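You operate a simulated robot arm through the tools that you are given. There is no shell and no other tool.

The job below is to be done with a simulated two-armed robot. You get a single attempt, and the scene is never put back.

Task
Carry the grey crate with both arms and set it on the top of the steel side table.

The check looks at the end state, three seconds after you hand in, the way a careful person would. Anything else that was tipped, shoved, dropped, spilled or broken makes it a failure.

Robot
Two 7-joint arms with two-finger parallel grippers on one trunk, on a base that moves. Base frame: it is fixed to the floor where the robot stands at the start and does not move with it; the origin is under the middle of the robot, x ahead of it, y to its left, z up; the surface under the hand at the start is at about z = 0.76. Units: m, degrees, N and s.
The left shoulder is at the start at [0.02, 0.17, 1.178], the right one opposite. With the tool pointing down near the work surface each hand reaches from about 0.1 to 0.66 m from the robot's upright axis, wherever it stands, measured 20 degrees to its own side. Places, roughly: top of the steel side table [3.6, 2.6, 0.7]. Payload 3.8 kg a hand.
The tool frame of a hand sits at the grasp point between the pads (the TCP): z along the fingers, y along the line on which they close. The tips reach 0.03 m beyond it. Largest opening 0.11 m; finger width 0.02, thickness 0.01; the body of the gripper, 0.048 by 0.112 m, starts 0.055 m behind the TCP.
Orientation is that of the tool frame in the base frame, as a unit quaternion [w, x, y, z]. With the fingers straight down and closing along the base's y, the tool's x points along the base's -x, its y along +y and its z along -z.

Tools
- The arms move only by the tool jog_arm. It takes "left_deltas", "right_deltas" or both (then of equal length, played together; a hand with none holds still); each is a list of rows, each an object of numbers (a shift or turn left out is 0, a gripper value left out holds the last): "x", "y", "z": the shift along the tool's x, y, z in units of 200 mm (1.0 is 200 mm); "ax", "ay", "az": the turn, a rotation vector about the tool's x, y, z in units of 45 degrees (1.0 is 45 degrees); "jaw": the finger opening in m, from 0 to 0.11. In form: [{"x": .., "y": .., "z": .., "ax": .., "ay": .., "az": .., "jaw": ..}, ...]. A call has 1 to 20 rows; each row is the pose to reach, as a shift and turn from the pose commanded when the call began, along the tool's axes at that moment. A call with a number of a shift or a turn outside -1 to 1 is refused whole. Each row takes 0.2 s and may step no farther than 0.05 m and 8.6 degrees from the row before; otherwise, or with a gripper value out of range, the whole call is refused. Where a pose cannot be reached the arm comes as near as it can. A force on the tool above 40 N (or 10 N above the force at the start of the call, whichever is more), or a blocked arm, ends the call early, and 0.2 s more pass. Each finger travels about 0.072 m/s and halts on what it meets, pressing with about 34 N; the grip force reading is that of the motor and also rises with nothing between the fingers. The clock runs only during rows and for 0.2 s after the last one: add rows that repeat a pose to give the fingers time. It gives the time, the measured TCP pose, the force on the tool (base axes), the opening and the grip force at its end, in the units of the frame above (readings bear some noise), with the torque about the TCP (base axes, N m) and any sound that the robot's microphone picked up.
- Cameras (640 x 400 px; columns grow to the right, rows downward): "scene" is now at [0.1065, 0.0064, 1.3232]; the picture's right is [0.08, -1.00, 0.00], its down [-0.62, -0.05, -0.78] and it looks along [0.78, 0.06, -0.62] (base axes); focal length 254 px, centre (320, 200). "left" rides on the left gripper at [0.072, -0.017, -0.103] in its tool frame; the picture's right is [0.23, 0.97, 0.00], its down [-0.76, 0.18, -0.62] and it looks along [-0.61, 0.14, 0.78] (tool axes); focal length 222 px, centre (320, 200). "right" rides on the right gripper at [0.072, 0.017, -0.103] in its tool frame; the picture's right is [-0.23, 0.97, 0.00], its down [-0.76, -0.18, -0.62] and it looks along [-0.61, -0.14, 0.78] (tool axes); focal length 222 px, centre (320, 200). There is no depth. A picture from a camera that has moved, and an enlarged one, comes with that camera's place and axes in the base frame and with its lens.
- camera(camera): a new picture of that camera. No time passes.
- lift_body(by): moves the trunk up (or, below 0, down) by that many m; the arms and the scene camera ride with it, the base frame stays. It gives what a move gives, with no picture.
- steer(legs): drives the robot by 1 to 6 legs, each [ahead, turn to the left] in m and degrees, along the robot's own axes; the way and the turn of a leg run together, so that a leg with both is an arc; at most 1.5 m and 180 degrees a leg. The arms and the cameras ride along, it lands a little off, and it stops where it bumps. It gives what a move gives.
- head_to(pan, tilt): turns the head with the scene camera to pan (to the left, within 80 degrees either way) and tilt (down, from -29 to 69), counted from straight ahead of the robot. It gives what a move gives.
- close_up(camera, box): a new picture of the part [left, top, right, bottom] of that camera's present view, enlarged. No time passes.
- close_job(): hands the job in; it is judged then, once.

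Nothing tells you exact positions but the pictures and the camera data. Unless the task says otherwise, let go and move clear before handing in.

The tools are called by a JSON object that holds its "method" and its "body". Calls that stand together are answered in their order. jog_arm: Moves the arms, as the interface text tells. Its arguments: {"type":"object","properties":{"left_deltas":{"type":"array"},"right_deltas":{"type":"array"}},"required":[]} The other tools are called the same way: lift_body (by) moves the trunk up or down; steer (legs) drives the base; head_to (pan, tilt) turns the head that bears the scene camera; camera (camera) takes a picture; close_up (camera, box) takes an enlarged picture of a part of a camera's view; close_job () hands the job in.

At the start:

```text
t: 0.0
left_tcp_pos: [0.5394, 0.2228, 1.1137]
left_ee_rot: [0.0, -0.001, 1.0, 0.0]
left_wrist_force: [0.0, -0.7, 0.0]
left_torque: [0.0, 0.02, 0.0]
left_finger_gap: 0.1101
left_gripper_force: 0.2
right_tcp_pos: [0.5032, -0.2224, 1.1235]
right_ee_rot: [0.0, 0.001, 1.0, 0.001]
right_wrist_force: [-0.1, 0.7, -0.3]
right_torque: [0.01, -0.02, 0.01]
right_finger_gap: 0.1099
right_gripper_force: 0.1
trunk travel left (down, up): [-0.275, 0.295]
robot x, y, heading: [0.0001, -0.0009, 0.1]
head pan, tilt (commanded): [4.5, 38.5]
```

scene: 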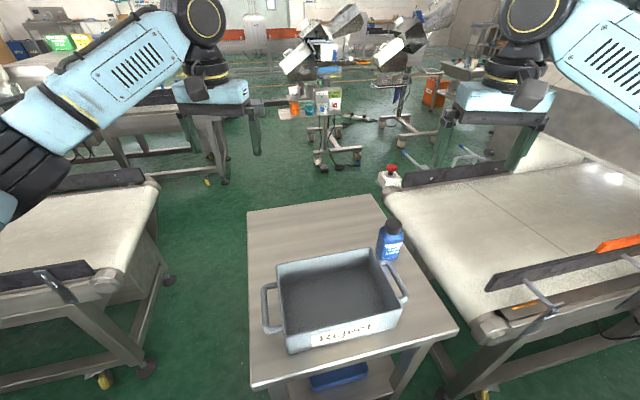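
right: 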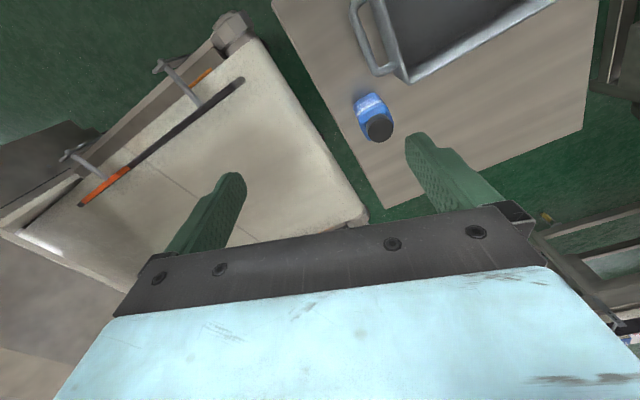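
left: 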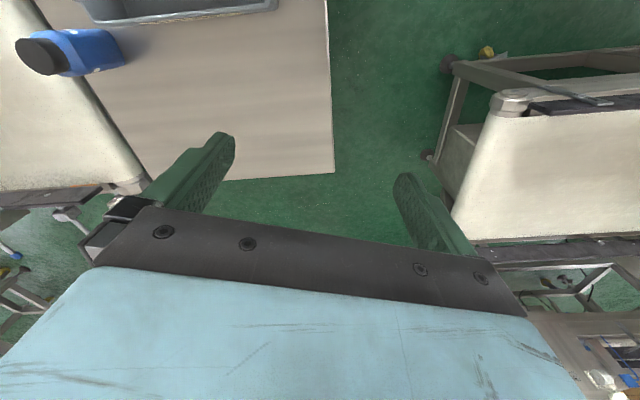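

I see the grey crate ("Reject") on a small table in front of me with a U-handle on its left and right side, and a blue bottle just beyond the right handle. I'll look closer before moving anything.

{"method": "close_up", "body": {"camera": "scene", "box": [230, 190, 470, 390]}}

{"method": "close_up", "body": {"camera": "right", "box": [320, 0, 620, 200]}}

{"method": "close_up", "body": {"camera": "left", "box": [0, 0, 340, 210]}}

```text
2.00 times, centred on (350, 290) of scene
camera zoom: at [0.1065, 0.0064, 1.3232], right [0.08, -1.0, 0.0], down [-0.62, -0.05, -0.78], along [0.78, 0.06, -0.62], focal length 509 px, centre (260, 20)
```

zoom: 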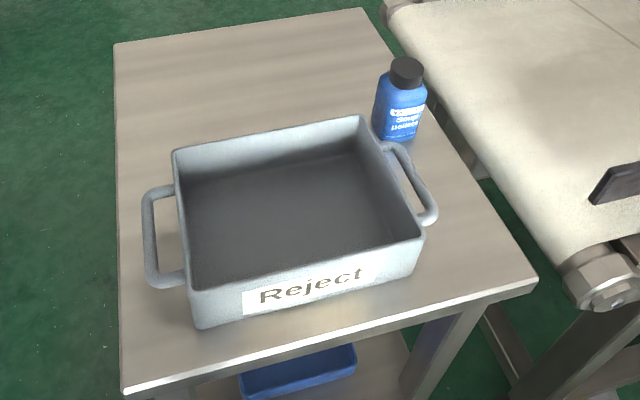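

```text
2.00 times, centred on (470, 100) of right
camera zoom: at [0.4302, -0.2061, 1.2294], right [0.23, 0.97, 0.0], down [0.76, -0.18, 0.62], along [0.61, -0.14, -0.78], focal length 444 px, centre (20, 400)
```

zoom: 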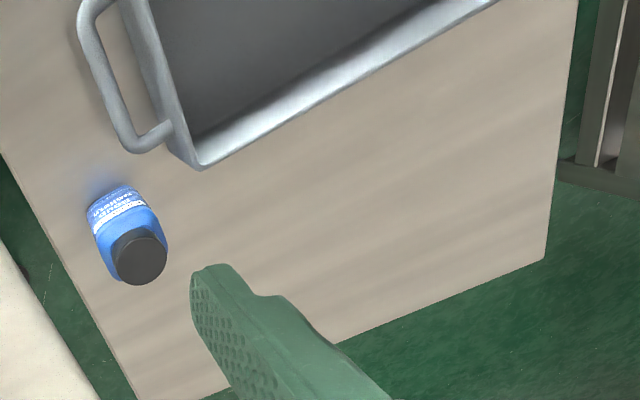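

```text
1.88 times, centred on (170, 105) of left
camera zoom: at [0.4673, 0.2057, 1.2147], right [-0.23, 0.97, 0.0], down [0.76, 0.18, 0.62], along [0.61, 0.14, -0.78], focal length 418 px, centre (602, 379)
```

zoom: 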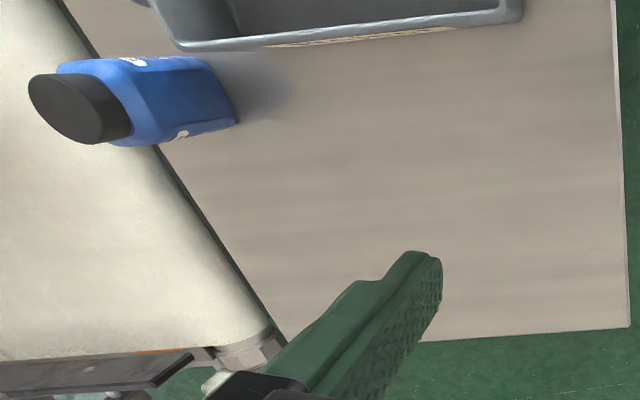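

The crate's centre comes out near (0.42, 0.0), turned about 17° left, with its handle bars about 0.15 m to either side at z ≈ 0.82. Next I'll look around with the head to plan the route to the steel side table.

{"method": "head_to", "body": {"pan": 30, "tilt": 10}}

{"method": "camera", "body": {"camera": "scene"}}

{"method": "head_to", "body": {"pan": 75, "tilt": 15}}

{"method": "camera", "body": {"camera": "scene"}}

{"method": "head_to", "body": {"pan": -60, "tilt": 15}}

{"method": "camera", "body": {"camera": "scene"}}

{"method": "head_to", "body": {"pan": 0, "tilt": 15}}

{"method": "camera", "body": {"camera": "scene"}}

```text
t: 0.9
left_tcp_pos: [0.5397, 0.2223, 1.1122]
left_ee_rot: [0.0, -0.001, 1.0, 0.0]
left_wrist_force: [0.0, 0.5, 0.3]
left_torque: [-0.01, 0.0, 0.02]
left_finger_gap: 0.11
left_gripper_force: 0.0
right_tcp_pos: [0.5017, -0.2229, 1.1256]
right_ee_rot: [0.0, 0.0, 1.0, 0.0]
right_wrist_force: [-0.4, -0.1, 0.2]
right_torque: [-0.01, 0.0, 0.01]
right_finger_gap: 0.1099
right_gripper_force: 0.1
trunk travel left (down, up): [-0.275, 0.295]
robot x, y, heading: [0.0015, 0.0019, 0.3]
head pan, tilt (commanded): [30.0, 10.0]
```

```text
taken
camera scene: at [0.1013, 0.0462, 1.3685], right [0.5, -0.87, 0.0], down [-0.15, -0.09, -0.98], along [0.85, 0.49, -0.17], focal length 254 px, centre (320, 200)
```

scene: 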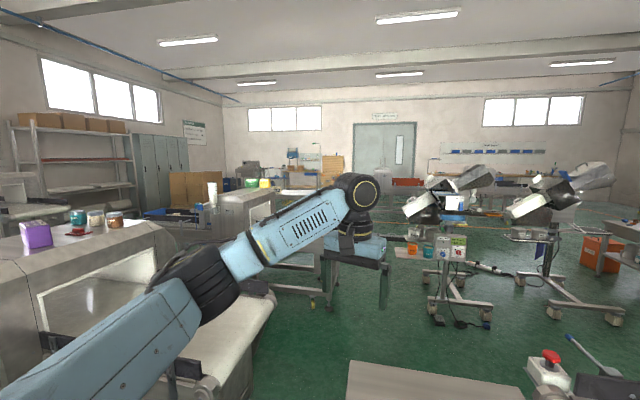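

```text
t: 2.0
left_tcp_pos: [0.5401, 0.2217, 1.1124]
left_ee_rot: [0.0, -0.001, 1.0, 0.0]
left_wrist_force: [-0.3, -0.2, 0.2]
left_torque: [0.02, -0.02, 0.03]
left_finger_gap: 0.11
left_gripper_force: 0.1
right_tcp_pos: [0.5025, -0.223, 1.1249]
right_ee_rot: [-0.001, 0.0, 1.0, 0.0]
right_wrist_force: [0.3, 0.5, 0.2]
right_torque: [-0.01, 0.0, -0.02]
right_finger_gap: 0.1099
right_gripper_force: 0.1
trunk travel left (down, up): [-0.275, 0.295]
robot x, y, heading: [0.0001, -0.0005, 0.1]
head pan, tilt (commanded): [75.0, 15.0]
```

```text
taken
camera scene: at [0.0449, 0.0899, 1.3605], right [0.97, -0.26, 0.0], down [-0.07, -0.25, -0.97], along [0.25, 0.93, -0.26], focal length 254 px, centre (320, 200)
```

scene: 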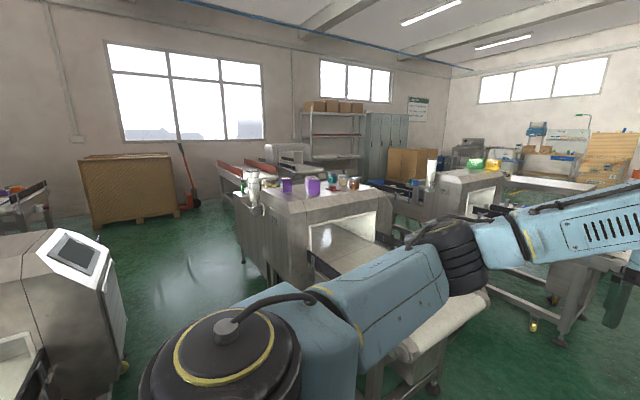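

```text
t: 4.2
left_tcp_pos: [0.5387, 0.2218, 1.1128]
left_ee_rot: [0.001, 0.0, 1.0, -0.001]
left_wrist_force: [-0.4, -0.1, 0.2]
left_torque: [-0.03, 0.01, 0.0]
left_finger_gap: 0.1101
left_gripper_force: 0.1
right_tcp_pos: [0.5022, -0.2234, 1.1236]
right_ee_rot: [0.0, 0.0, 1.0, 0.0]
right_wrist_force: [-0.4, -0.2, -1.1]
right_torque: [0.0, 0.01, -0.04]
right_finger_gap: 0.1099
right_gripper_force: 0.1
trunk travel left (down, up): [-0.275, 0.295]
robot x, y, heading: [0.0001, -0.003, 0.2]
head pan, tilt (commanded): [-60.0, 15.0]
```

```text
taken
camera scene: at [0.0674, -0.0812, 1.3605], right [-0.87, -0.5, 0.0], down [-0.13, 0.22, -0.97], along [0.48, -0.84, -0.26], focal length 254 px, centre (320, 200)
```

scene: 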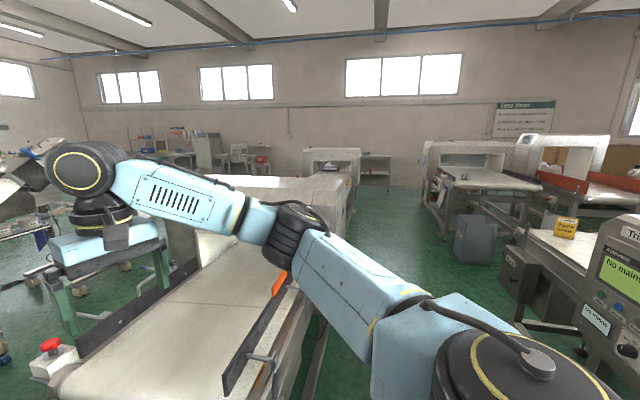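

```text
t: 5.5
left_tcp_pos: [0.5392, 0.2224, 1.1124]
left_ee_rot: [0.0, -0.001, 1.0, 0.0]
left_wrist_force: [0.0, -1.0, 0.3]
left_torque: [0.03, -0.02, -0.01]
left_finger_gap: 0.1101
left_gripper_force: 0.1
right_tcp_pos: [0.5019, -0.2228, 1.1246]
right_ee_rot: [0.0, 0.0, 1.0, 0.0]
right_wrist_force: [0.4, -0.6, -0.6]
right_torque: [0.02, -0.01, 0.02]
right_finger_gap: 0.1101
right_gripper_force: 0.1
trunk travel left (down, up): [-0.275, 0.295]
robot x, y, heading: [-0.001, 0.0019, -0.2]
head pan, tilt (commanded): [0.0, 15.0]
```

```text
taken
camera scene: at [0.1141, -0.0004, 1.3605], right [0.0, -1.0, 0.0], down [-0.26, 0.0, -0.97], along [0.97, 0.0, -0.26], focal length 254 px, centre (320, 200)
```

scene: 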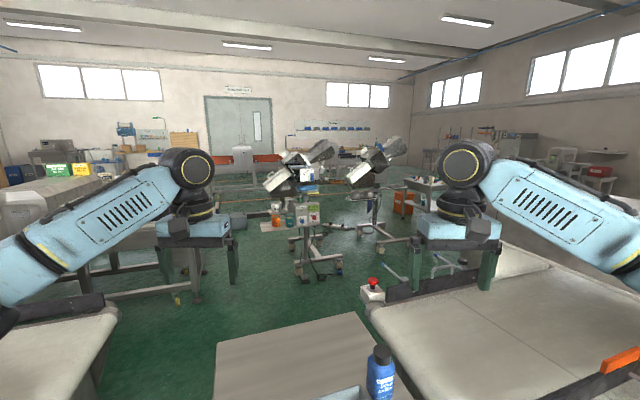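

The side table should appear about 37° to my left, roughly 4.4 m away, partly behind the left arm. I'll zoom in on that direction.

{"method": "head_to", "body": {"pan": 37, "tilt": 15}}

{"method": "close_up", "body": {"camera": "scene", "box": [200, 110, 440, 260]}}

{"method": "camera", "body": {"camera": "scene"}}

{"method": "head_to", "body": {"pan": 0, "tilt": 60}}

{"method": "camera", "body": {"camera": "scene"}}

{"method": "head_to", "body": {"pan": 60, "tilt": 45}}

{"method": "camera", "body": {"camera": "scene"}}

{"method": "head_to", "body": {"pan": -60, "tilt": 45}}

{"method": "camera", "body": {"camera": "scene"}}

```text
t: 6.5
left_tcp_pos: [0.5387, 0.2226, 1.1123]
left_ee_rot: [0.0, -0.002, 1.0, 0.0]
left_wrist_force: [0.6, -0.1, -0.9]
left_torque: [-0.04, -0.01, 0.01]
left_finger_gap: 0.11
left_gripper_force: 0.1
right_tcp_pos: [0.502, -0.2235, 1.1244]
right_ee_rot: [-0.001, 0.0, 1.0, 0.0]
right_wrist_force: [0.4, -0.7, -0.1]
right_torque: [0.04, -0.05, -0.01]
right_finger_gap: 0.1098
right_gripper_force: 0.0
trunk travel left (down, up): [-0.275, 0.295]
robot x, y, heading: [0.0004, 0.0018, 0.0]
head pan, tilt (commanded): [37.0, 15.0]
```

```text
2.67 times, centred on (320, 185) of scene
camera zoom: at [0.0953, 0.0559, 1.3605], right [0.6, -0.8, 0.0], down [-0.21, -0.16, -0.97], along [0.77, 0.58, -0.26], focal length 678 px, centre (320, 240)
```

zoom: 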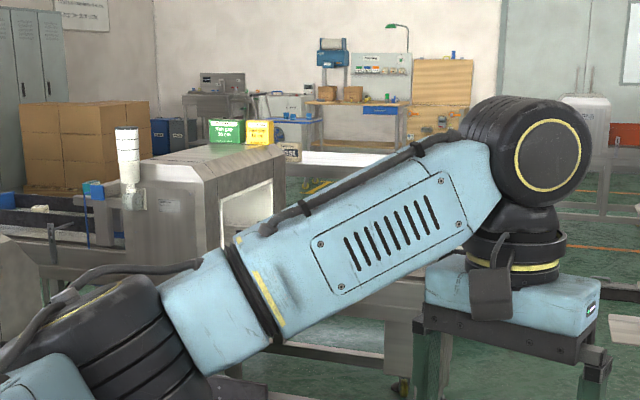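

```text
taken
camera scene: at [0.0953, 0.0559, 1.3605], right [0.6, -0.8, 0.0], down [-0.21, -0.16, -0.97], along [0.77, 0.58, -0.26], focal length 254 px, centre (320, 200)
```

scene: 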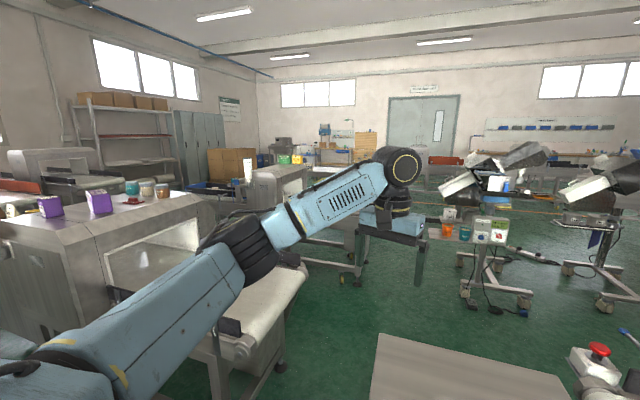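

```text
t: 7.7
left_tcp_pos: [0.5395, 0.2226, 1.1128]
left_ee_rot: [0.0, -0.001, 1.0, 0.0]
left_wrist_force: [0.0, 0.0, -0.5]
left_torque: [0.0, 0.02, 0.0]
left_finger_gap: 0.1097
left_gripper_force: 0.1
right_tcp_pos: [0.5024, -0.2232, 1.1246]
right_ee_rot: [0.0, 0.0, 1.0, 0.0]
right_wrist_force: [0.8, 0.0, 0.5]
right_torque: [0.0, -0.05, 0.02]
right_finger_gap: 0.1099
right_gripper_force: 0.0
trunk travel left (down, up): [-0.275, 0.295]
robot x, y, heading: [0.0026, 0.0004, -0.1]
head pan, tilt (commanded): [0.0, 60.0]
```

```text
taken
camera scene: at [0.0874, -0.0002, 1.2942], right [0.0, -1.0, 0.0], down [-0.87, 0.0, -0.5], along [0.5, 0.0, -0.87], focal length 254 px, centre (320, 200)
```

scene: 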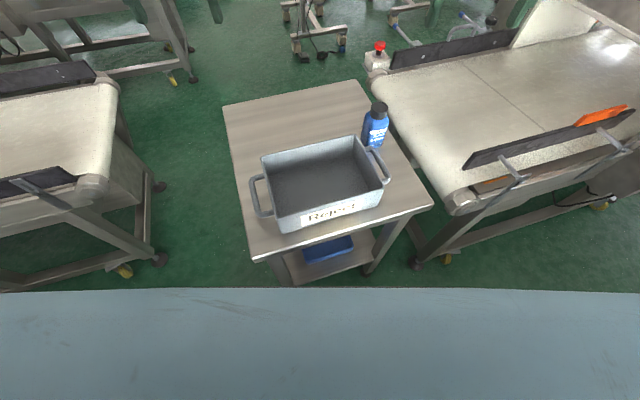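

```text
t: 9.0
left_tcp_pos: [0.5402, 0.222, 1.112]
left_ee_rot: [-0.001, -0.002, 1.0, -0.001]
left_wrist_force: [-0.1, 0.1, -0.3]
left_torque: [0.02, 0.0, 0.0]
left_finger_gap: 0.1101
left_gripper_force: 0.1
right_tcp_pos: [0.5023, -0.223, 1.1252]
right_ee_rot: [0.0, -0.001, 1.0, 0.0]
right_wrist_force: [-0.3, 0.5, -0.3]
right_torque: [0.0, -0.01, 0.02]
right_finger_gap: 0.1101
right_gripper_force: 0.0
trunk travel left (down, up): [-0.275, 0.295]
robot x, y, heading: [0.0011, 0.0025, -0.0]
head pan, tilt (commanded): [60.0, 45.0]
```

```text
taken
camera scene: at [0.0614, 0.0701, 1.3136], right [0.87, -0.5, 0.0], down [-0.35, -0.61, -0.71], along [0.35, 0.61, -0.71], focal length 254 px, centre (320, 200)
```

scene: 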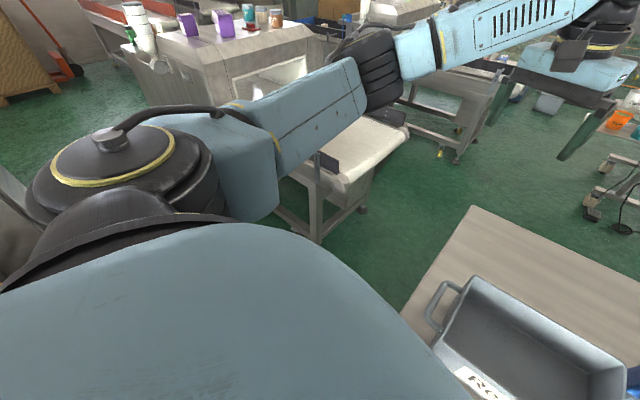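

```text
t: 11.0
left_tcp_pos: [0.5403, 0.2225, 1.1132]
left_ee_rot: [0.001, 0.0, 1.0, 0.0]
left_wrist_force: [-0.3, 1.0, -0.6]
left_torque: [0.02, -0.01, 0.01]
left_finger_gap: 0.1099
left_gripper_force: 0.1
right_tcp_pos: [0.5029, -0.222, 1.124]
right_ee_rot: [0.0, -0.001, 1.0, 0.0]
right_wrist_force: [0.2, 0.8, 0.2]
right_torque: [0.0, -0.01, 0.02]
right_finger_gap: 0.1098
right_gripper_force: 0.0
trunk travel left (down, up): [-0.275, 0.295]
robot x, y, heading: [-0.0017, 0.0008, 0.1]
head pan, tilt (commanded): [-60.0, 45.0]
```

```text
taken
camera scene: at [0.0614, -0.0707, 1.3137], right [-0.87, -0.5, 0.0], down [-0.35, 0.61, -0.71], along [0.35, -0.61, -0.71], focal length 254 px, centre (320, 200)
```

scene: 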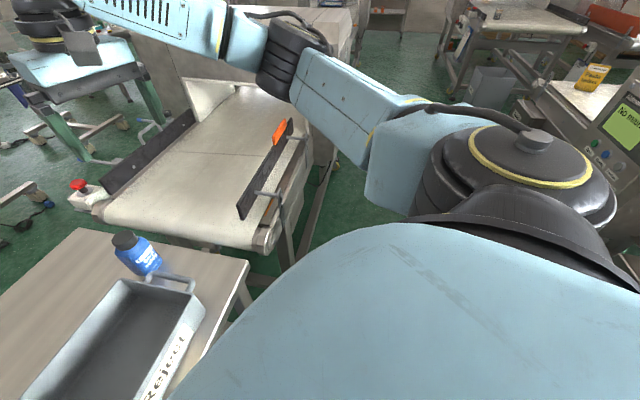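

The gap beside the cart looks narrow, so I'll plan the route once I hold the crate. First I bring both hands above the handles, turned with the crate, well above the bottle and rim.

{"method": "head_to", "body": {"pan": 0, "tilt": 55}}

{"method": "jog_arm", "body": {"left_deltas": [{"x": 0.1025, "y": -0.0506, "z": 0.0813, "az": -0.048}, {"x": 0.205, "y": -0.1013, "z": 0.1625, "az": -0.096}, {"x": 0.3075, "y": -0.1519, "z": 0.2438, "az": -0.144}, {"x": 0.41, "y": -0.2025, "z": 0.325, "az": -0.192}, {"x": 0.5125, "y": -0.2531, "z": 0.4063, "az": -0.24}, {"x": 0.615, "y": -0.3038, "z": 0.4875, "az": -0.288}, {"x": 0.7175, "y": -0.3544, "z": 0.5688, "az": -0.336}, {"x": 0.82, "y": -0.405, "z": 0.65, "az": -0.384}], "right_deltas": [{"x": 0.0253, "y": 0.0509, "z": 0.0903, "az": -0.048}, {"x": 0.0506, "y": 0.1019, "z": 0.1806, "az": -0.096}, {"x": 0.0759, "y": 0.1528, "z": 0.2709, "az": -0.144}, {"x": 0.1013, "y": 0.2038, "z": 0.3613, "az": -0.192}, {"x": 0.1266, "y": 0.2547, "z": 0.4516, "az": -0.24}, {"x": 0.1519, "y": 0.3056, "z": 0.5419, "az": -0.288}, {"x": 0.1772, "y": 0.3566, "z": 0.6322, "az": -0.336}, {"x": 0.2025, "y": 0.4075, "z": 0.7225, "az": -0.384}]}}

{"method": "camera", "body": {"camera": "scene"}}

{"method": "camera", "body": {"camera": "left"}}

{"method": "camera", "body": {"camera": "right"}}

```text
t: 12.3
left_tcp_pos: [0.5395, 0.2225, 1.1137]
left_ee_rot: [0.0, 0.0, 1.0, 0.0]
left_wrist_force: [-0.6, 0.6, -0.4]
left_torque: [0.03, 0.01, 0.0]
left_finger_gap: 0.1103
left_gripper_force: 0.0
right_tcp_pos: [0.5028, -0.2236, 1.1244]
right_ee_rot: [0.0, 0.0, 1.0, 0.0]
right_wrist_force: [0.5, 0.1, 0.6]
right_torque: [0.02, 0.0, 0.02]
right_finger_gap: 0.1098
right_gripper_force: 0.1
trunk travel left (down, up): [-0.275, 0.295]
robot x, y, heading: [0.0012, 0.0006, 0.1]
head pan, tilt (commanded): [0.0, 55.0]
```

```text
t: 14.1
left_tcp_pos: [0.3767, 0.1398, 0.9805]
left_ee_rot: [-0.001, -0.151, 0.989, 0.0]
left_wrist_force: [0.1, -1.1, -0.1]
left_torque: [0.02, 0.04, -0.03]
left_finger_gap: 0.1099
left_gripper_force: 0.1
right_tcp_pos: [0.4619, -0.1414, 0.9817]
right_ee_rot: [0.0, -0.151, 0.988, 0.001]
right_wrist_force: [0.1, 0.0, -0.5]
right_torque: [0.03, 0.05, -0.03]
right_finger_gap: 0.1102
right_gripper_force: 0.0
trunk travel left (down, up): [-0.275, 0.295]
robot x, y, heading: [-0.0, -0.0001, 0.1]
head pan, tilt (commanded): [0.0, 55.0]
```

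```text
taken
camera scene: at [0.0927, -0.0003, 1.3003], right [0.0, -1.0, 0.0], down [-0.82, 0.0, -0.57], along [0.57, 0.0, -0.82], focal length 254 px, centre (320, 200)
```

scene: 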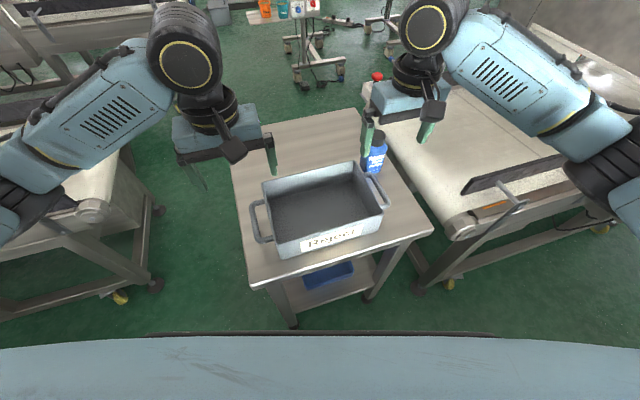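

```text
taken
camera left: at [0.3127, 0.1029, 1.0836], right [-0.51, 0.86, 0.0], down [0.67, 0.4, 0.62], along [0.54, 0.32, -0.78], focal length 222 px, centre (320, 200)
```

left: 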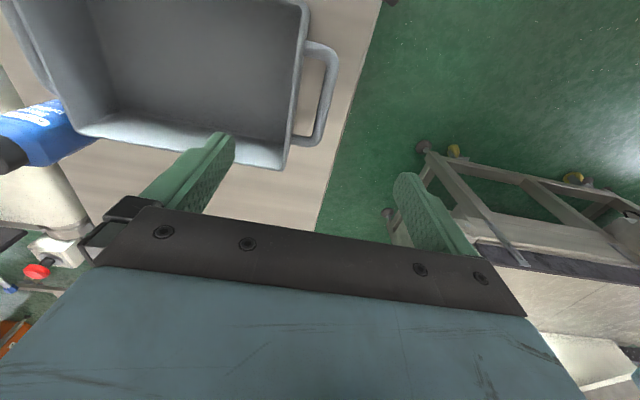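

```text
taken
camera right: at [0.3877, -0.1469, 1.0851], right [-0.07, 1.0, 0.0], down [0.78, 0.06, 0.62], along [0.62, 0.05, -0.78], focal length 222 px, centre (320, 200)
```

right: 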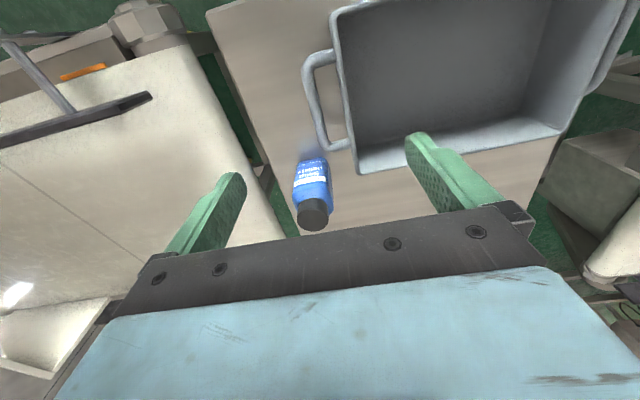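

Both hands hover where intended; the handle bars are horizontal loops standing off the end walls. I'll zoom in to triangulate the bars precisely from the hand cameras.

{"method": "close_up", "body": {"camera": "left", "box": [240, 10, 400, 170]}}

{"method": "close_up", "body": {"camera": "right", "box": [270, 10, 430, 170]}}

{"method": "close_up", "body": {"camera": "scene", "box": [230, 130, 410, 270]}}

```text
2.50 times, centred on (320, 90) of left
camera zoom: at [0.3127, 0.1029, 1.0836], right [-0.51, 0.86, 0.0], down [0.67, 0.4, 0.62], along [0.54, 0.32, -0.78], focal length 555 px, centre (320, 475)
```

zoom: 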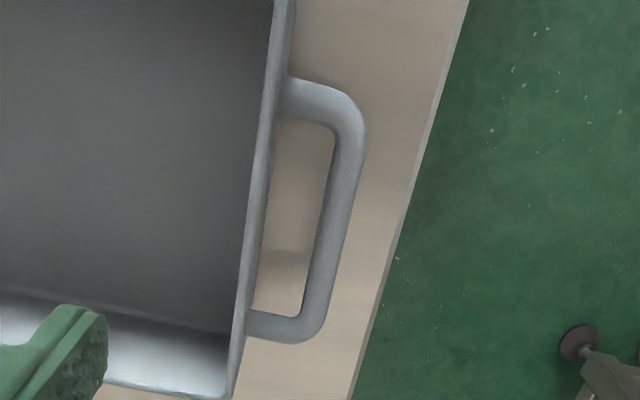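

```text
2.50 times, centred on (350, 90) of right
camera zoom: at [0.3877, -0.1469, 1.0851], right [-0.07, 1.0, 0.0], down [0.78, 0.06, 0.62], along [0.62, 0.05, -0.78], focal length 555 px, centre (245, 475)
```

zoom: 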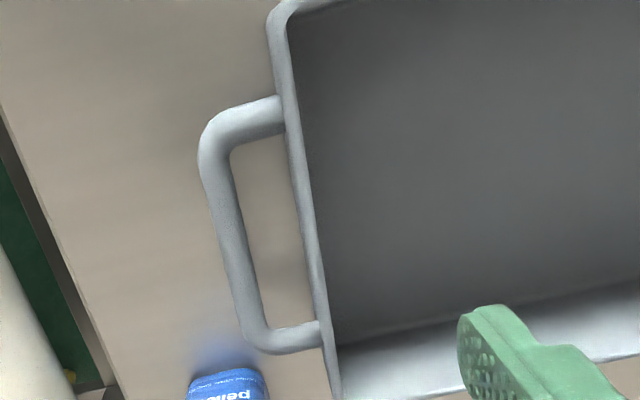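

```text
2.86 times, centred on (320, 200) of scene
camera zoom: at [0.0927, -0.0003, 1.3003], right [0.0, -1.0, 0.0], down [-0.82, 0.0, -0.57], along [0.57, 0.0, -0.82], focal length 727 px, centre (320, 200)
```

zoom: 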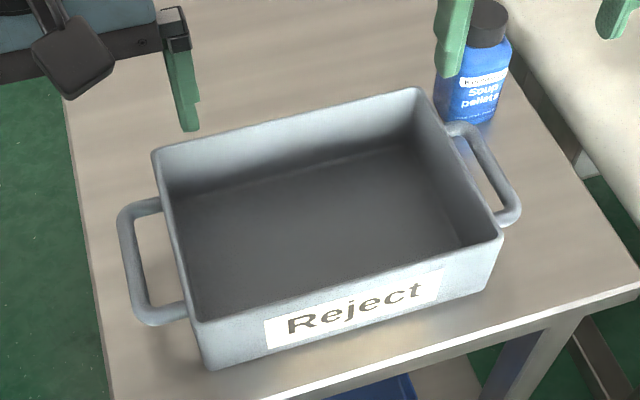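

The bars fit: centres near (0.3745, 0.1426) and (0.4653, −0.1454) at z ≈ 0.822, yaw about 17.5°, bar about 13 mm thick with a 28 mm gap to the wall. I'll narrow the jaws to 27 mm and lower to just above the bars to check the alignment.

{"method": "jog_arm", "body": {"left_deltas": [{"x": 0.004, "y": 0.012, "z": 0.0, "jaw": 0.027}, {"x": 0.004, "y": 0.012, "z": 0.0, "jaw": 0.027}, {"x": 0.004, "y": 0.012, "z": 0.08, "jaw": 0.027}, {"x": 0.004, "y": 0.012, "z": 0.16, "jaw": 0.027}, {"x": 0.004, "y": 0.012, "z": 0.24, "jaw": 0.027}, {"x": 0.004, "y": 0.012, "z": 0.32, "jaw": 0.027}, {"x": 0.004, "y": 0.012, "z": 0.38, "jaw": 0.027}, {"x": 0.004, "y": 0.012, "z": 0.38, "jaw": 0.027}], "right_deltas": [{"x": -0.01, "y": -0.024, "z": 0.0, "jaw": 0.027}, {"x": -0.01, "y": -0.024, "z": 0.0, "jaw": 0.027}, {"x": -0.01, "y": -0.024, "z": 0.08, "jaw": 0.027}, {"x": -0.01, "y": -0.024, "z": 0.16, "jaw": 0.027}, {"x": -0.01, "y": -0.024, "z": 0.24, "jaw": 0.027}, {"x": -0.01, "y": -0.024, "z": 0.32, "jaw": 0.027}, {"x": -0.01, "y": -0.024, "z": 0.38, "jaw": 0.027}, {"x": -0.01, "y": -0.024, "z": 0.38, "jaw": 0.027}]}}

{"method": "camera", "body": {"camera": "left"}}

{"method": "camera", "body": {"camera": "right"}}

{"method": "close_up", "body": {"camera": "scene", "box": [200, 100, 440, 280]}}

```text
t: 15.9
left_tcp_pos: [0.3751, 0.1432, 0.9053]
left_ee_rot: [0.001, -0.151, 0.988, -0.001]
left_wrist_force: [-0.4, 0.3, -0.8]
left_torque: [0.01, -0.01, 0.03]
left_finger_gap: 0.0273
left_gripper_force: 0.0
right_tcp_pos: [0.4654, -0.1457, 0.9037]
right_ee_rot: [0.0, -0.15, 0.989, 0.001]
right_wrist_force: [-0.3, 0.6, -0.9]
right_torque: [0.01, 0.0, 0.02]
right_finger_gap: 0.0271
right_gripper_force: 0.1
trunk travel left (down, up): [-0.275, 0.295]
robot x, y, heading: [0.0003, -0.0007, 0.0]
head pan, tilt (commanded): [0.0, 55.0]
```

```text
taken
camera left: at [0.3106, 0.106, 1.0077], right [-0.51, 0.86, 0.0], down [0.67, 0.4, 0.62], along [0.54, 0.32, -0.78], focal length 222 px, centre (320, 200)
```

left: 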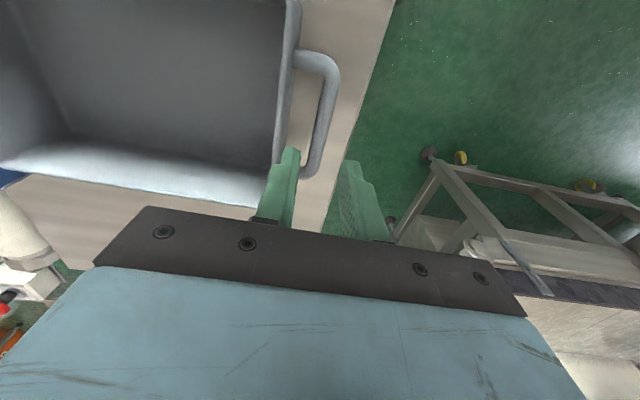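

```text
taken
camera right: at [0.391, -0.1512, 1.0094], right [-0.07, 1.0, 0.0], down [0.78, 0.06, 0.62], along [0.62, 0.05, -0.78], focal length 222 px, centre (320, 200)
```

right: 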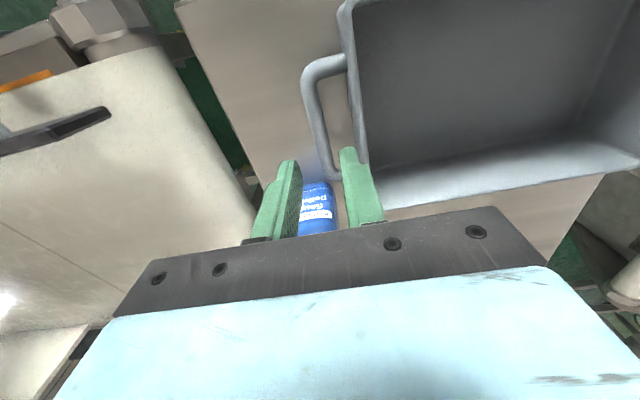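

```text
2.22 times, centred on (320, 190) of scene
camera zoom: at [0.0928, -0.0003, 1.3003], right [0.0, -1.0, 0.0], down [-0.82, 0.0, -0.57], along [0.57, 0.0, -0.82], focal length 565 px, centre (320, 222)
```

zoom: 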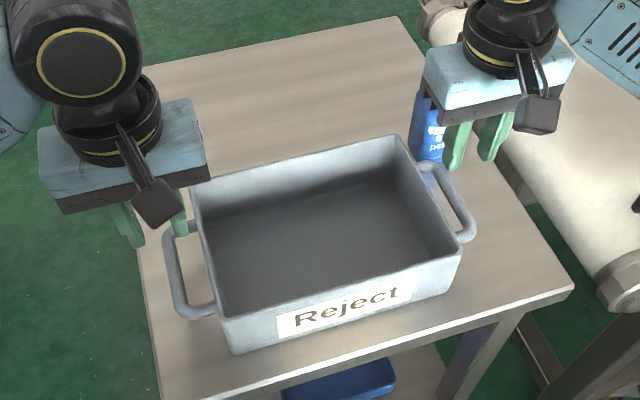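

Both hands are about 8 cm above the bars. I'll zoom once more to verify the lateral centring between fingers and bars.

{"method": "close_up", "body": {"camera": "left", "box": [240, 30, 400, 190]}}

{"method": "close_up", "body": {"camera": "right", "box": [240, 30, 400, 190]}}

```text
2.50 times, centred on (320, 110) of left
camera zoom: at [0.3106, 0.106, 1.0077], right [-0.51, 0.86, 0.0], down [0.67, 0.4, 0.62], along [0.54, 0.32, -0.78], focal length 555 px, centre (320, 425)
```

zoom: 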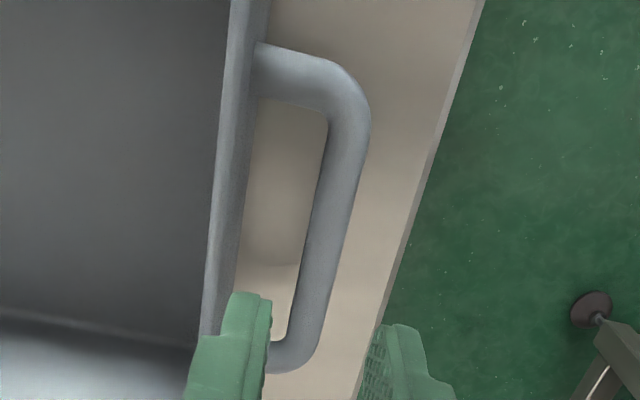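

```text
2.50 times, centred on (320, 110) of right
camera zoom: at [0.391, -0.1512, 1.0094], right [-0.07, 1.0, 0.0], down [0.78, 0.06, 0.62], along [0.62, 0.05, -0.78], focal length 555 px, centre (320, 425)
```

zoom: 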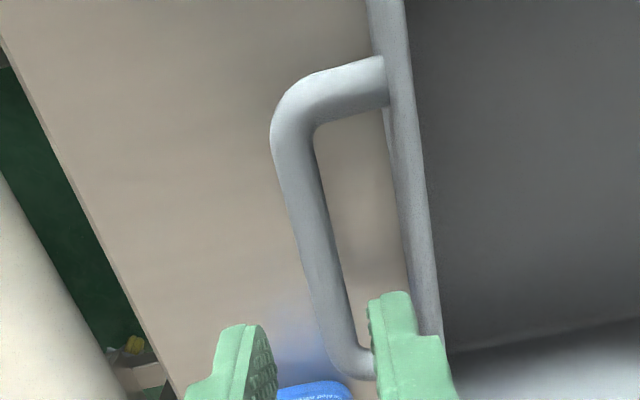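

The fingers straddle the bars laterally within about 1 mm. I'll lower both hands so the pads sit at bar height (TCP z ≈ 0.823), then check before closing.

{"method": "jog_arm", "body": {"left_deltas": [{"x": 0.015, "y": 0.005, "z": 0.05}, {"x": 0.02, "y": 0.005, "z": 0.1}, {"x": 0.02, "y": 0.005, "z": 0.15}, {"x": 0.02, "y": 0.005, "z": 0.2}, {"x": 0.02, "y": 0.005, "z": 0.25}, {"x": 0.02, "y": 0.005, "z": 0.3}, {"x": 0.02, "y": 0.005, "z": 0.35}, {"x": 0.02, "y": 0.005, "z": 0.408}, {"x": 0.02, "y": 0.005, "z": 0.408}], "right_deltas": [{"x": 0.0, "y": 0.002, "z": 0.05}, {"x": 0.0, "y": 0.002, "z": 0.1}, {"x": 0.0, "y": 0.002, "z": 0.15}, {"x": 0.0, "y": 0.002, "z": 0.2}, {"x": 0.0, "y": 0.002, "z": 0.25}, {"x": 0.0, "y": 0.002, "z": 0.3}, {"x": 0.0, "y": 0.002, "z": 0.35}, {"x": 0.0, "y": 0.002, "z": 0.417}, {"x": 0.0, "y": 0.002, "z": 0.417}]}}

{"method": "close_up", "body": {"camera": "left", "box": [200, 30, 440, 230]}}

{"method": "close_up", "body": {"camera": "right", "box": [200, 30, 440, 230]}}

{"method": "close_up", "body": {"camera": "scene", "box": [200, 120, 440, 280]}}

```text
t: 17.9
left_tcp_pos: [0.3709, 0.1421, 0.8248]
left_ee_rot: [0.0, -0.152, 0.988, 0.0]
left_wrist_force: [-1.3, -0.5, 0.9]
left_torque: [0.03, 0.03, 0.01]
left_finger_gap: 0.0268
left_gripper_force: 0.2
right_tcp_pos: [0.4645, -0.1457, 0.8211]
right_ee_rot: [0.0, -0.15, 0.989, 0.0]
right_wrist_force: [-0.3, 0.5, 0.1]
right_torque: [0.01, -0.01, -0.03]
right_finger_gap: 0.0274
right_gripper_force: 0.1
trunk travel left (down, up): [-0.275, 0.295]
robot x, y, heading: [0.0027, 0.0006, -0.0]
head pan, tilt (commanded): [0.0, 55.0]
```

```text
2.00 times, centred on (320, 130) of left
camera zoom: at [0.306, 0.1046, 0.927], right [-0.51, 0.86, 0.0], down [0.67, 0.4, 0.62], along [0.54, 0.32, -0.78], focal length 444 px, centre (320, 340)
```

zoom: 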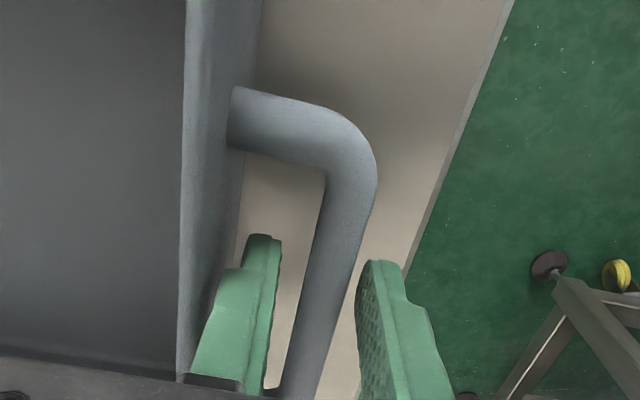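

```text
2.00 times, centred on (320, 130) of right
camera zoom: at [0.3912, -0.1506, 0.926], right [-0.07, 1.0, 0.0], down [0.78, 0.06, 0.62], along [0.62, 0.04, -0.78], focal length 444 px, centre (320, 340)
```

zoom: 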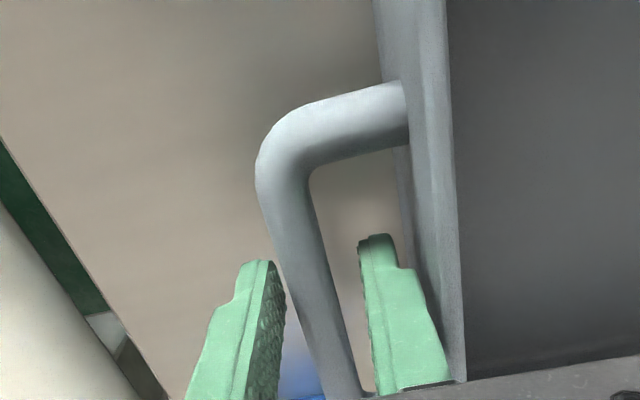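

```text
2.50 times, centred on (320, 200) of scene
camera zoom: at [0.0928, -0.0003, 1.3003], right [0.0, -1.0, 0.0], down [-0.82, 0.0, -0.57], along [0.57, 0.0, -0.82], focal length 636 px, centre (320, 200)
```

zoom: 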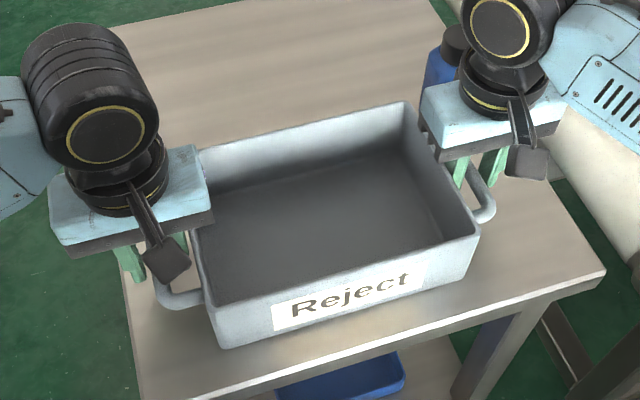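

The bars sit between the pads on both sides with clearance to the walls. Closing both grippers now.

{"method": "jog_arm", "body": {"left_deltas": [{"jaw": 0.02}, {"jaw": 0.012}, {"jaw": 0.005}, {"jaw": 0.0}, {"jaw": 0.0}, {"jaw": 0.0}], "right_deltas": [{"jaw": 0.02}, {"jaw": 0.012}, {"jaw": 0.005}, {"jaw": 0.0}, {"jaw": 0.0}, {"jaw": 0.0}]}}

{"method": "close_up", "body": {"camera": "left", "box": [200, 30, 440, 230]}}

{"method": "close_up", "body": {"camera": "right", "box": [200, 30, 440, 230]}}

```text
t: 19.3
left_tcp_pos: [0.3708, 0.1429, 0.8251]
left_ee_rot: [-0.001, -0.152, 0.988, 0.0]
left_wrist_force: [0.5, 6.9, 0.2]
left_torque: [0.09, 0.05, 0.59]
left_finger_gap: 0.0134
left_gripper_force: 34.2
right_tcp_pos: [0.4664, -0.1468, 0.8223]
right_ee_rot: [-0.001, -0.15, 0.989, -0.001]
right_wrist_force: [0.1, -8.5, 0.2]
right_torque: [-0.14, 0.0, -0.07]
right_finger_gap: 0.0134
right_gripper_force: 34.2
trunk travel left (down, up): [-0.275, 0.295]
robot x, y, heading: [-0.0003, -0.0017, 0.0]
head pan, tilt (commanded): [0.0, 55.0]
```

```text
2.00 times, centred on (320, 130) of left
camera zoom: at [0.3061, 0.1049, 0.9271], right [-0.51, 0.86, 0.0], down [0.67, 0.4, 0.62], along [0.54, 0.32, -0.78], focal length 444 px, centre (320, 340)
```

zoom: 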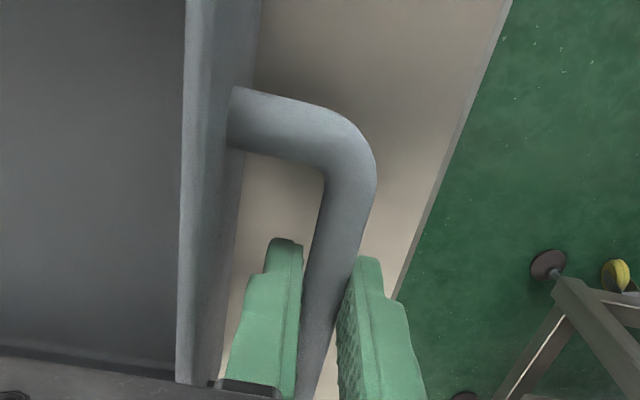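

```text
2.00 times, centred on (320, 130) of right
camera zoom: at [0.3913, -0.1509, 0.9261], right [-0.07, 1.0, 0.0], down [0.78, 0.06, 0.62], along [0.62, 0.04, -0.78], focal length 444 px, centre (320, 340)
```

zoom: 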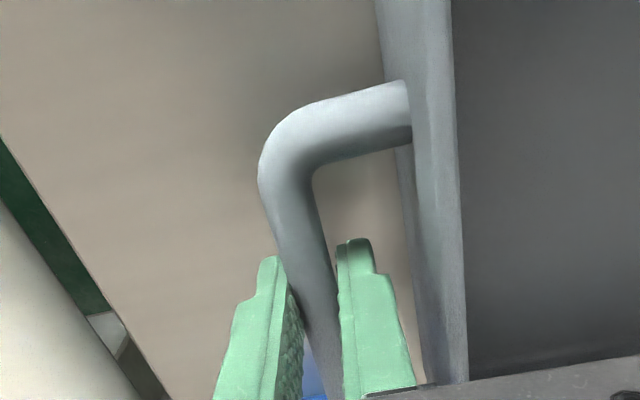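

Both grippers hold the bars firmly (13.4 mm gap, 34 N each). I'll lift a little with the trunk, so the two hands stay together, and check the load.

{"method": "lift_body", "body": {"by": 0.04}}

{"method": "camera", "body": {"camera": "scene"}}

```text
t: 20.1
left_tcp_pos: [0.3707, 0.1427, 0.8648]
left_ee_rot: [0.0, -0.151, 0.989, 0.001]
left_wrist_force: [-2.3, 9.8, -1.5]
left_torque: [0.21, -0.07, 0.66]
left_finger_gap: 0.0136
left_gripper_force: 33.5
right_tcp_pos: [0.4651, -0.1454, 0.861]
right_ee_rot: [0.001, -0.151, 0.989, -0.001]
right_wrist_force: [1.2, -10.0, -2.0]
right_torque: [-0.22, 0.09, -0.04]
right_finger_gap: 0.0132
right_gripper_force: 33.8
trunk travel left (down, up): [-0.315, 0.255]
robot x, y, heading: [0.0035, 0.0023, 0.1]
head pan, tilt (commanded): [0.0, 55.0]
```

```text
taken
camera scene: at [0.0931, -0.0003, 1.3402], right [0.0, -1.0, 0.0], down [-0.82, 0.0, -0.57], along [0.57, 0.0, -0.82], focal length 254 px, centre (320, 200)
```

scene: 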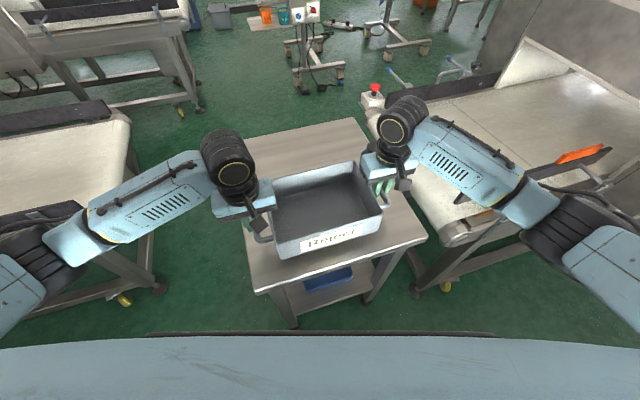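

The crate is clear of the cart and light (about 0.35 kg), with the grip steady. I'll raise it further, then look left-behind and right-behind before backing out.

{"method": "lift_body", "body": {"by": 0.1}}

{"method": "head_to", "body": {"pan": 80, "tilt": 25}}

{"method": "camera", "body": {"camera": "scene"}}

{"method": "head_to", "body": {"pan": -80, "tilt": 25}}

{"method": "camera", "body": {"camera": "scene"}}

{"method": "head_to", "body": {"pan": 25, "tilt": 25}}

{"method": "camera", "body": {"camera": "scene"}}

```text
t: 21.4
left_tcp_pos: [0.3708, 0.1439, 0.9647]
left_ee_rot: [0.0, -0.151, 0.988, 0.0]
left_wrist_force: [-3.1, 14.7, -1.7]
left_torque: [0.2, 0.09, 0.62]
left_finger_gap: 0.0134
left_gripper_force: 34.0
right_tcp_pos: [0.4654, -0.1462, 0.9619]
right_ee_rot: [0.001, -0.151, 0.989, -0.001]
right_wrist_force: [3.6, -15.0, -1.8]
right_torque: [-0.16, -0.04, -0.04]
right_finger_gap: 0.0133
right_gripper_force: 34.2
trunk travel left (down, up): [-0.415, 0.155]
robot x, y, heading: [-0.0022, 0.0051, 0.1]
head pan, tilt (commanded): [0.0, 55.0]
```

```text
t: 23.0
left_tcp_pos: [0.3703, 0.1423, 0.9643]
left_ee_rot: [-0.002, -0.151, 0.988, 0.001]
left_wrist_force: [-3.3, 16.6, -0.6]
left_torque: [0.23, 0.04, 0.61]
left_finger_gap: 0.0136
left_gripper_force: 34.1
right_tcp_pos: [0.464, -0.1457, 0.9622]
right_ee_rot: [0.001, -0.15, 0.989, 0.0]
right_wrist_force: [3.2, -16.6, -1.6]
right_torque: [-0.2, -0.01, -0.1]
right_finger_gap: 0.0133
right_gripper_force: 33.8
trunk travel left (down, up): [-0.415, 0.155]
robot x, y, heading: [0.001, 0.0016, -0.2]
head pan, tilt (commanded): [80.0, 25.0]
```

```text
taken
camera scene: at [0.037, 0.0904, 1.4842], right [0.98, -0.17, 0.0], down [-0.07, -0.42, -0.91], along [0.16, 0.89, -0.42], focal length 254 px, centre (320, 200)
```

scene: 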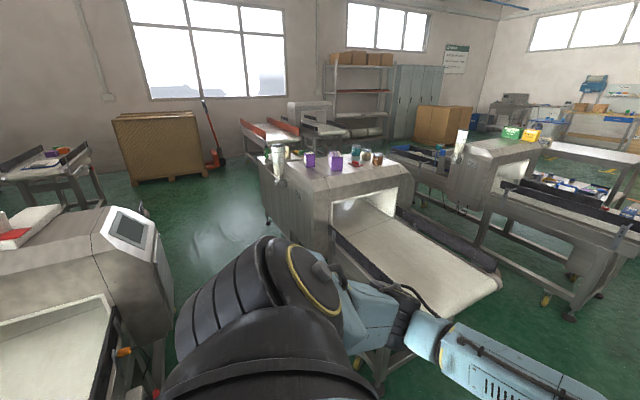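

```text
t: 25.4
left_tcp_pos: [0.3706, 0.1425, 0.965]
left_ee_rot: [0.0, -0.151, 0.989, 0.002]
left_wrist_force: [-3.6, 17.2, -1.6]
left_torque: [0.26, 0.05, 0.61]
left_finger_gap: 0.0135
left_gripper_force: 33.8
right_tcp_pos: [0.4661, -0.1455, 0.9613]
right_ee_rot: [0.001, -0.151, 0.989, -0.001]
right_wrist_force: [3.2, -17.1, -1.3]
right_torque: [-0.22, -0.03, -0.03]
right_finger_gap: 0.0132
right_gripper_force: 33.8
trunk travel left (down, up): [-0.415, 0.155]
robot x, y, heading: [-0.0011, -0.0017, 0.0]
head pan, tilt (commanded): [-80.0, 25.0]
```

```text
taken
camera scene: at [0.037, -0.091, 1.4842], right [-0.98, -0.17, 0.0], down [-0.07, 0.42, -0.91], along [0.16, -0.89, -0.42], focal length 254 px, centre (320, 200)
```

scene: 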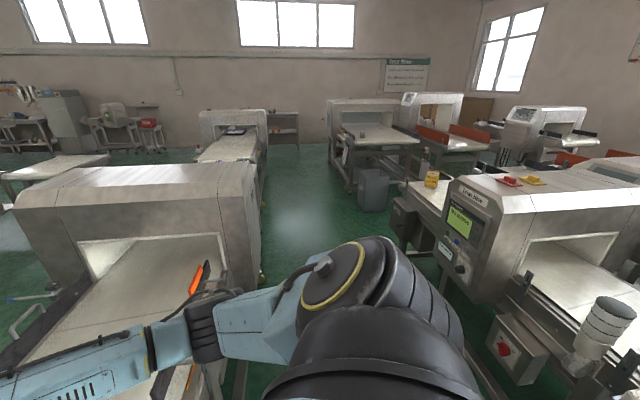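

```text
t: 27.2
left_tcp_pos: [0.3707, 0.1425, 0.9652]
left_ee_rot: [0.0, -0.152, 0.988, 0.002]
left_wrist_force: [-3.6, 17.4, -2.2]
left_torque: [0.25, 0.02, 0.6]
left_finger_gap: 0.0133
left_gripper_force: 34.2
right_tcp_pos: [0.465, -0.1462, 0.9621]
right_ee_rot: [0.0, -0.15, 0.989, -0.001]
right_wrist_force: [4.1, -18.4, -2.3]
right_torque: [-0.18, -0.05, -0.07]
right_finger_gap: 0.0134
right_gripper_force: 34.0
trunk travel left (down, up): [-0.415, 0.155]
robot x, y, heading: [0.0021, 0.0014, -0.2]
head pan, tilt (commanded): [25.0, 25.0]
```

```text
taken
camera scene: at [0.1044, 0.0386, 1.4842], right [0.42, -0.91, 0.0], down [-0.38, -0.18, -0.91], along [0.82, 0.38, -0.42], focal length 254 px, centre (320, 200)
```

scene: 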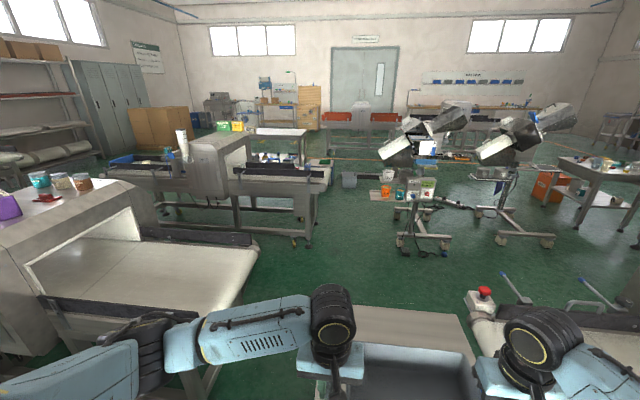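

The line of machines ahead is closed except around its left end, so I'll need the aisle to my left; the steel side table is visible beyond the second line. First I'll relieve the growing squeeze between the hands by easing each about 1 mm outward, then study the area behind me.

{"method": "jog_arm", "body": {"left_deltas": [{"y": 0.003}, {"y": 0.006}, {"y": 0.006}], "right_deltas": [{"y": -0.003}, {"y": -0.006}, {"y": -0.006}]}}

{"method": "head_to", "body": {"pan": 80, "tilt": 45}}

{"method": "camera", "body": {"camera": "scene"}}

{"method": "head_to", "body": {"pan": -80, "tilt": 45}}

{"method": "camera", "body": {"camera": "scene"}}

```text
t: 28.0
left_tcp_pos: [0.3699, 0.142, 0.9661]
left_ee_rot: [-0.001, -0.15, 0.989, 0.0]
left_wrist_force: [-2.0, 10.8, -1.4]
left_torque: [0.13, 0.1, 0.62]
left_finger_gap: 0.0134
left_gripper_force: 34.1
right_tcp_pos: [0.4657, -0.1457, 0.9613]
right_ee_rot: [0.0, -0.152, 0.988, 0.0]
right_wrist_force: [1.2, -11.7, -1.4]
right_torque: [-0.13, 0.0, -0.14]
right_finger_gap: 0.0133
right_gripper_force: 34.2
trunk travel left (down, up): [-0.415, 0.155]
robot x, y, heading: [0.0002, 0.0011, -0.0]
head pan, tilt (commanded): [25.0, 25.0]
```

```text
t: 29.3
left_tcp_pos: [0.3702, 0.1431, 0.9652]
left_ee_rot: [0.0, -0.15, 0.989, 0.0]
left_wrist_force: [0.8, 4.7, -1.2]
left_torque: [0.11, -0.03, 0.63]
left_finger_gap: 0.0133
left_gripper_force: 34.3
right_tcp_pos: [0.4666, -0.1461, 0.9624]
right_ee_rot: [0.0, -0.151, 0.988, 0.0]
right_wrist_force: [1.1, -4.7, -1.2]
right_torque: [-0.08, 0.02, -0.16]
right_finger_gap: 0.0134
right_gripper_force: 34.1
trunk travel left (down, up): [-0.415, 0.155]
robot x, y, heading: [-0.0008, -0.002, -0.0]
head pan, tilt (commanded): [80.0, 45.0]
```

```text
taken
camera scene: at [0.0351, 0.0798, 1.4537], right [0.98, -0.17, 0.0], down [-0.12, -0.7, -0.71], along [0.12, 0.7, -0.71], focal length 254 px, centre (320, 200)
```

scene: 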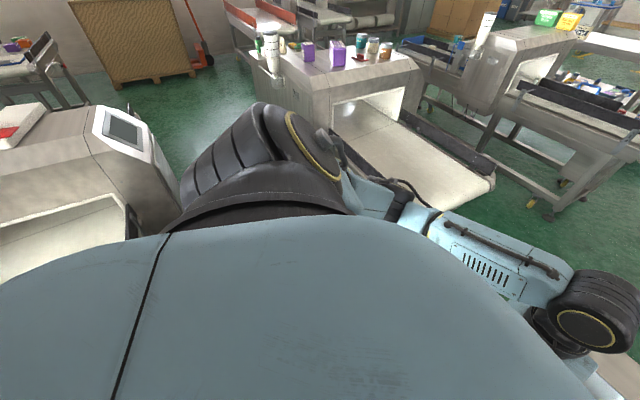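

```text
t: 31.7
left_tcp_pos: [0.3712, 0.1425, 0.964]
left_ee_rot: [0.0, -0.151, 0.989, 0.0]
left_wrist_force: [4.0, -5.3, -1.0]
left_torque: [-0.09, -0.04, 0.61]
left_finger_gap: 0.0133
left_gripper_force: 34.0
right_tcp_pos: [0.4656, -0.146, 0.962]
right_ee_rot: [-0.001, -0.151, 0.989, 0.0]
right_wrist_force: [-3.4, 4.9, -1.0]
right_torque: [0.06, 0.05, -0.14]
right_finger_gap: 0.0131
right_gripper_force: 33.9
trunk travel left (down, up): [-0.415, 0.155]
robot x, y, heading: [0.0001, 0.0019, 0.2]
head pan, tilt (commanded): [-80.0, 45.0]
```

```text
taken
camera scene: at [0.0351, -0.0804, 1.4537], right [-0.98, -0.17, 0.0], down [-0.12, 0.7, -0.71], along [0.12, -0.7, -0.71], focal length 254 px, centre (320, 200)
```

scene: 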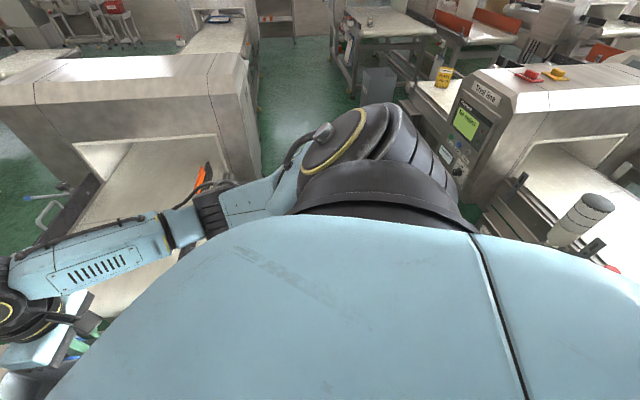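

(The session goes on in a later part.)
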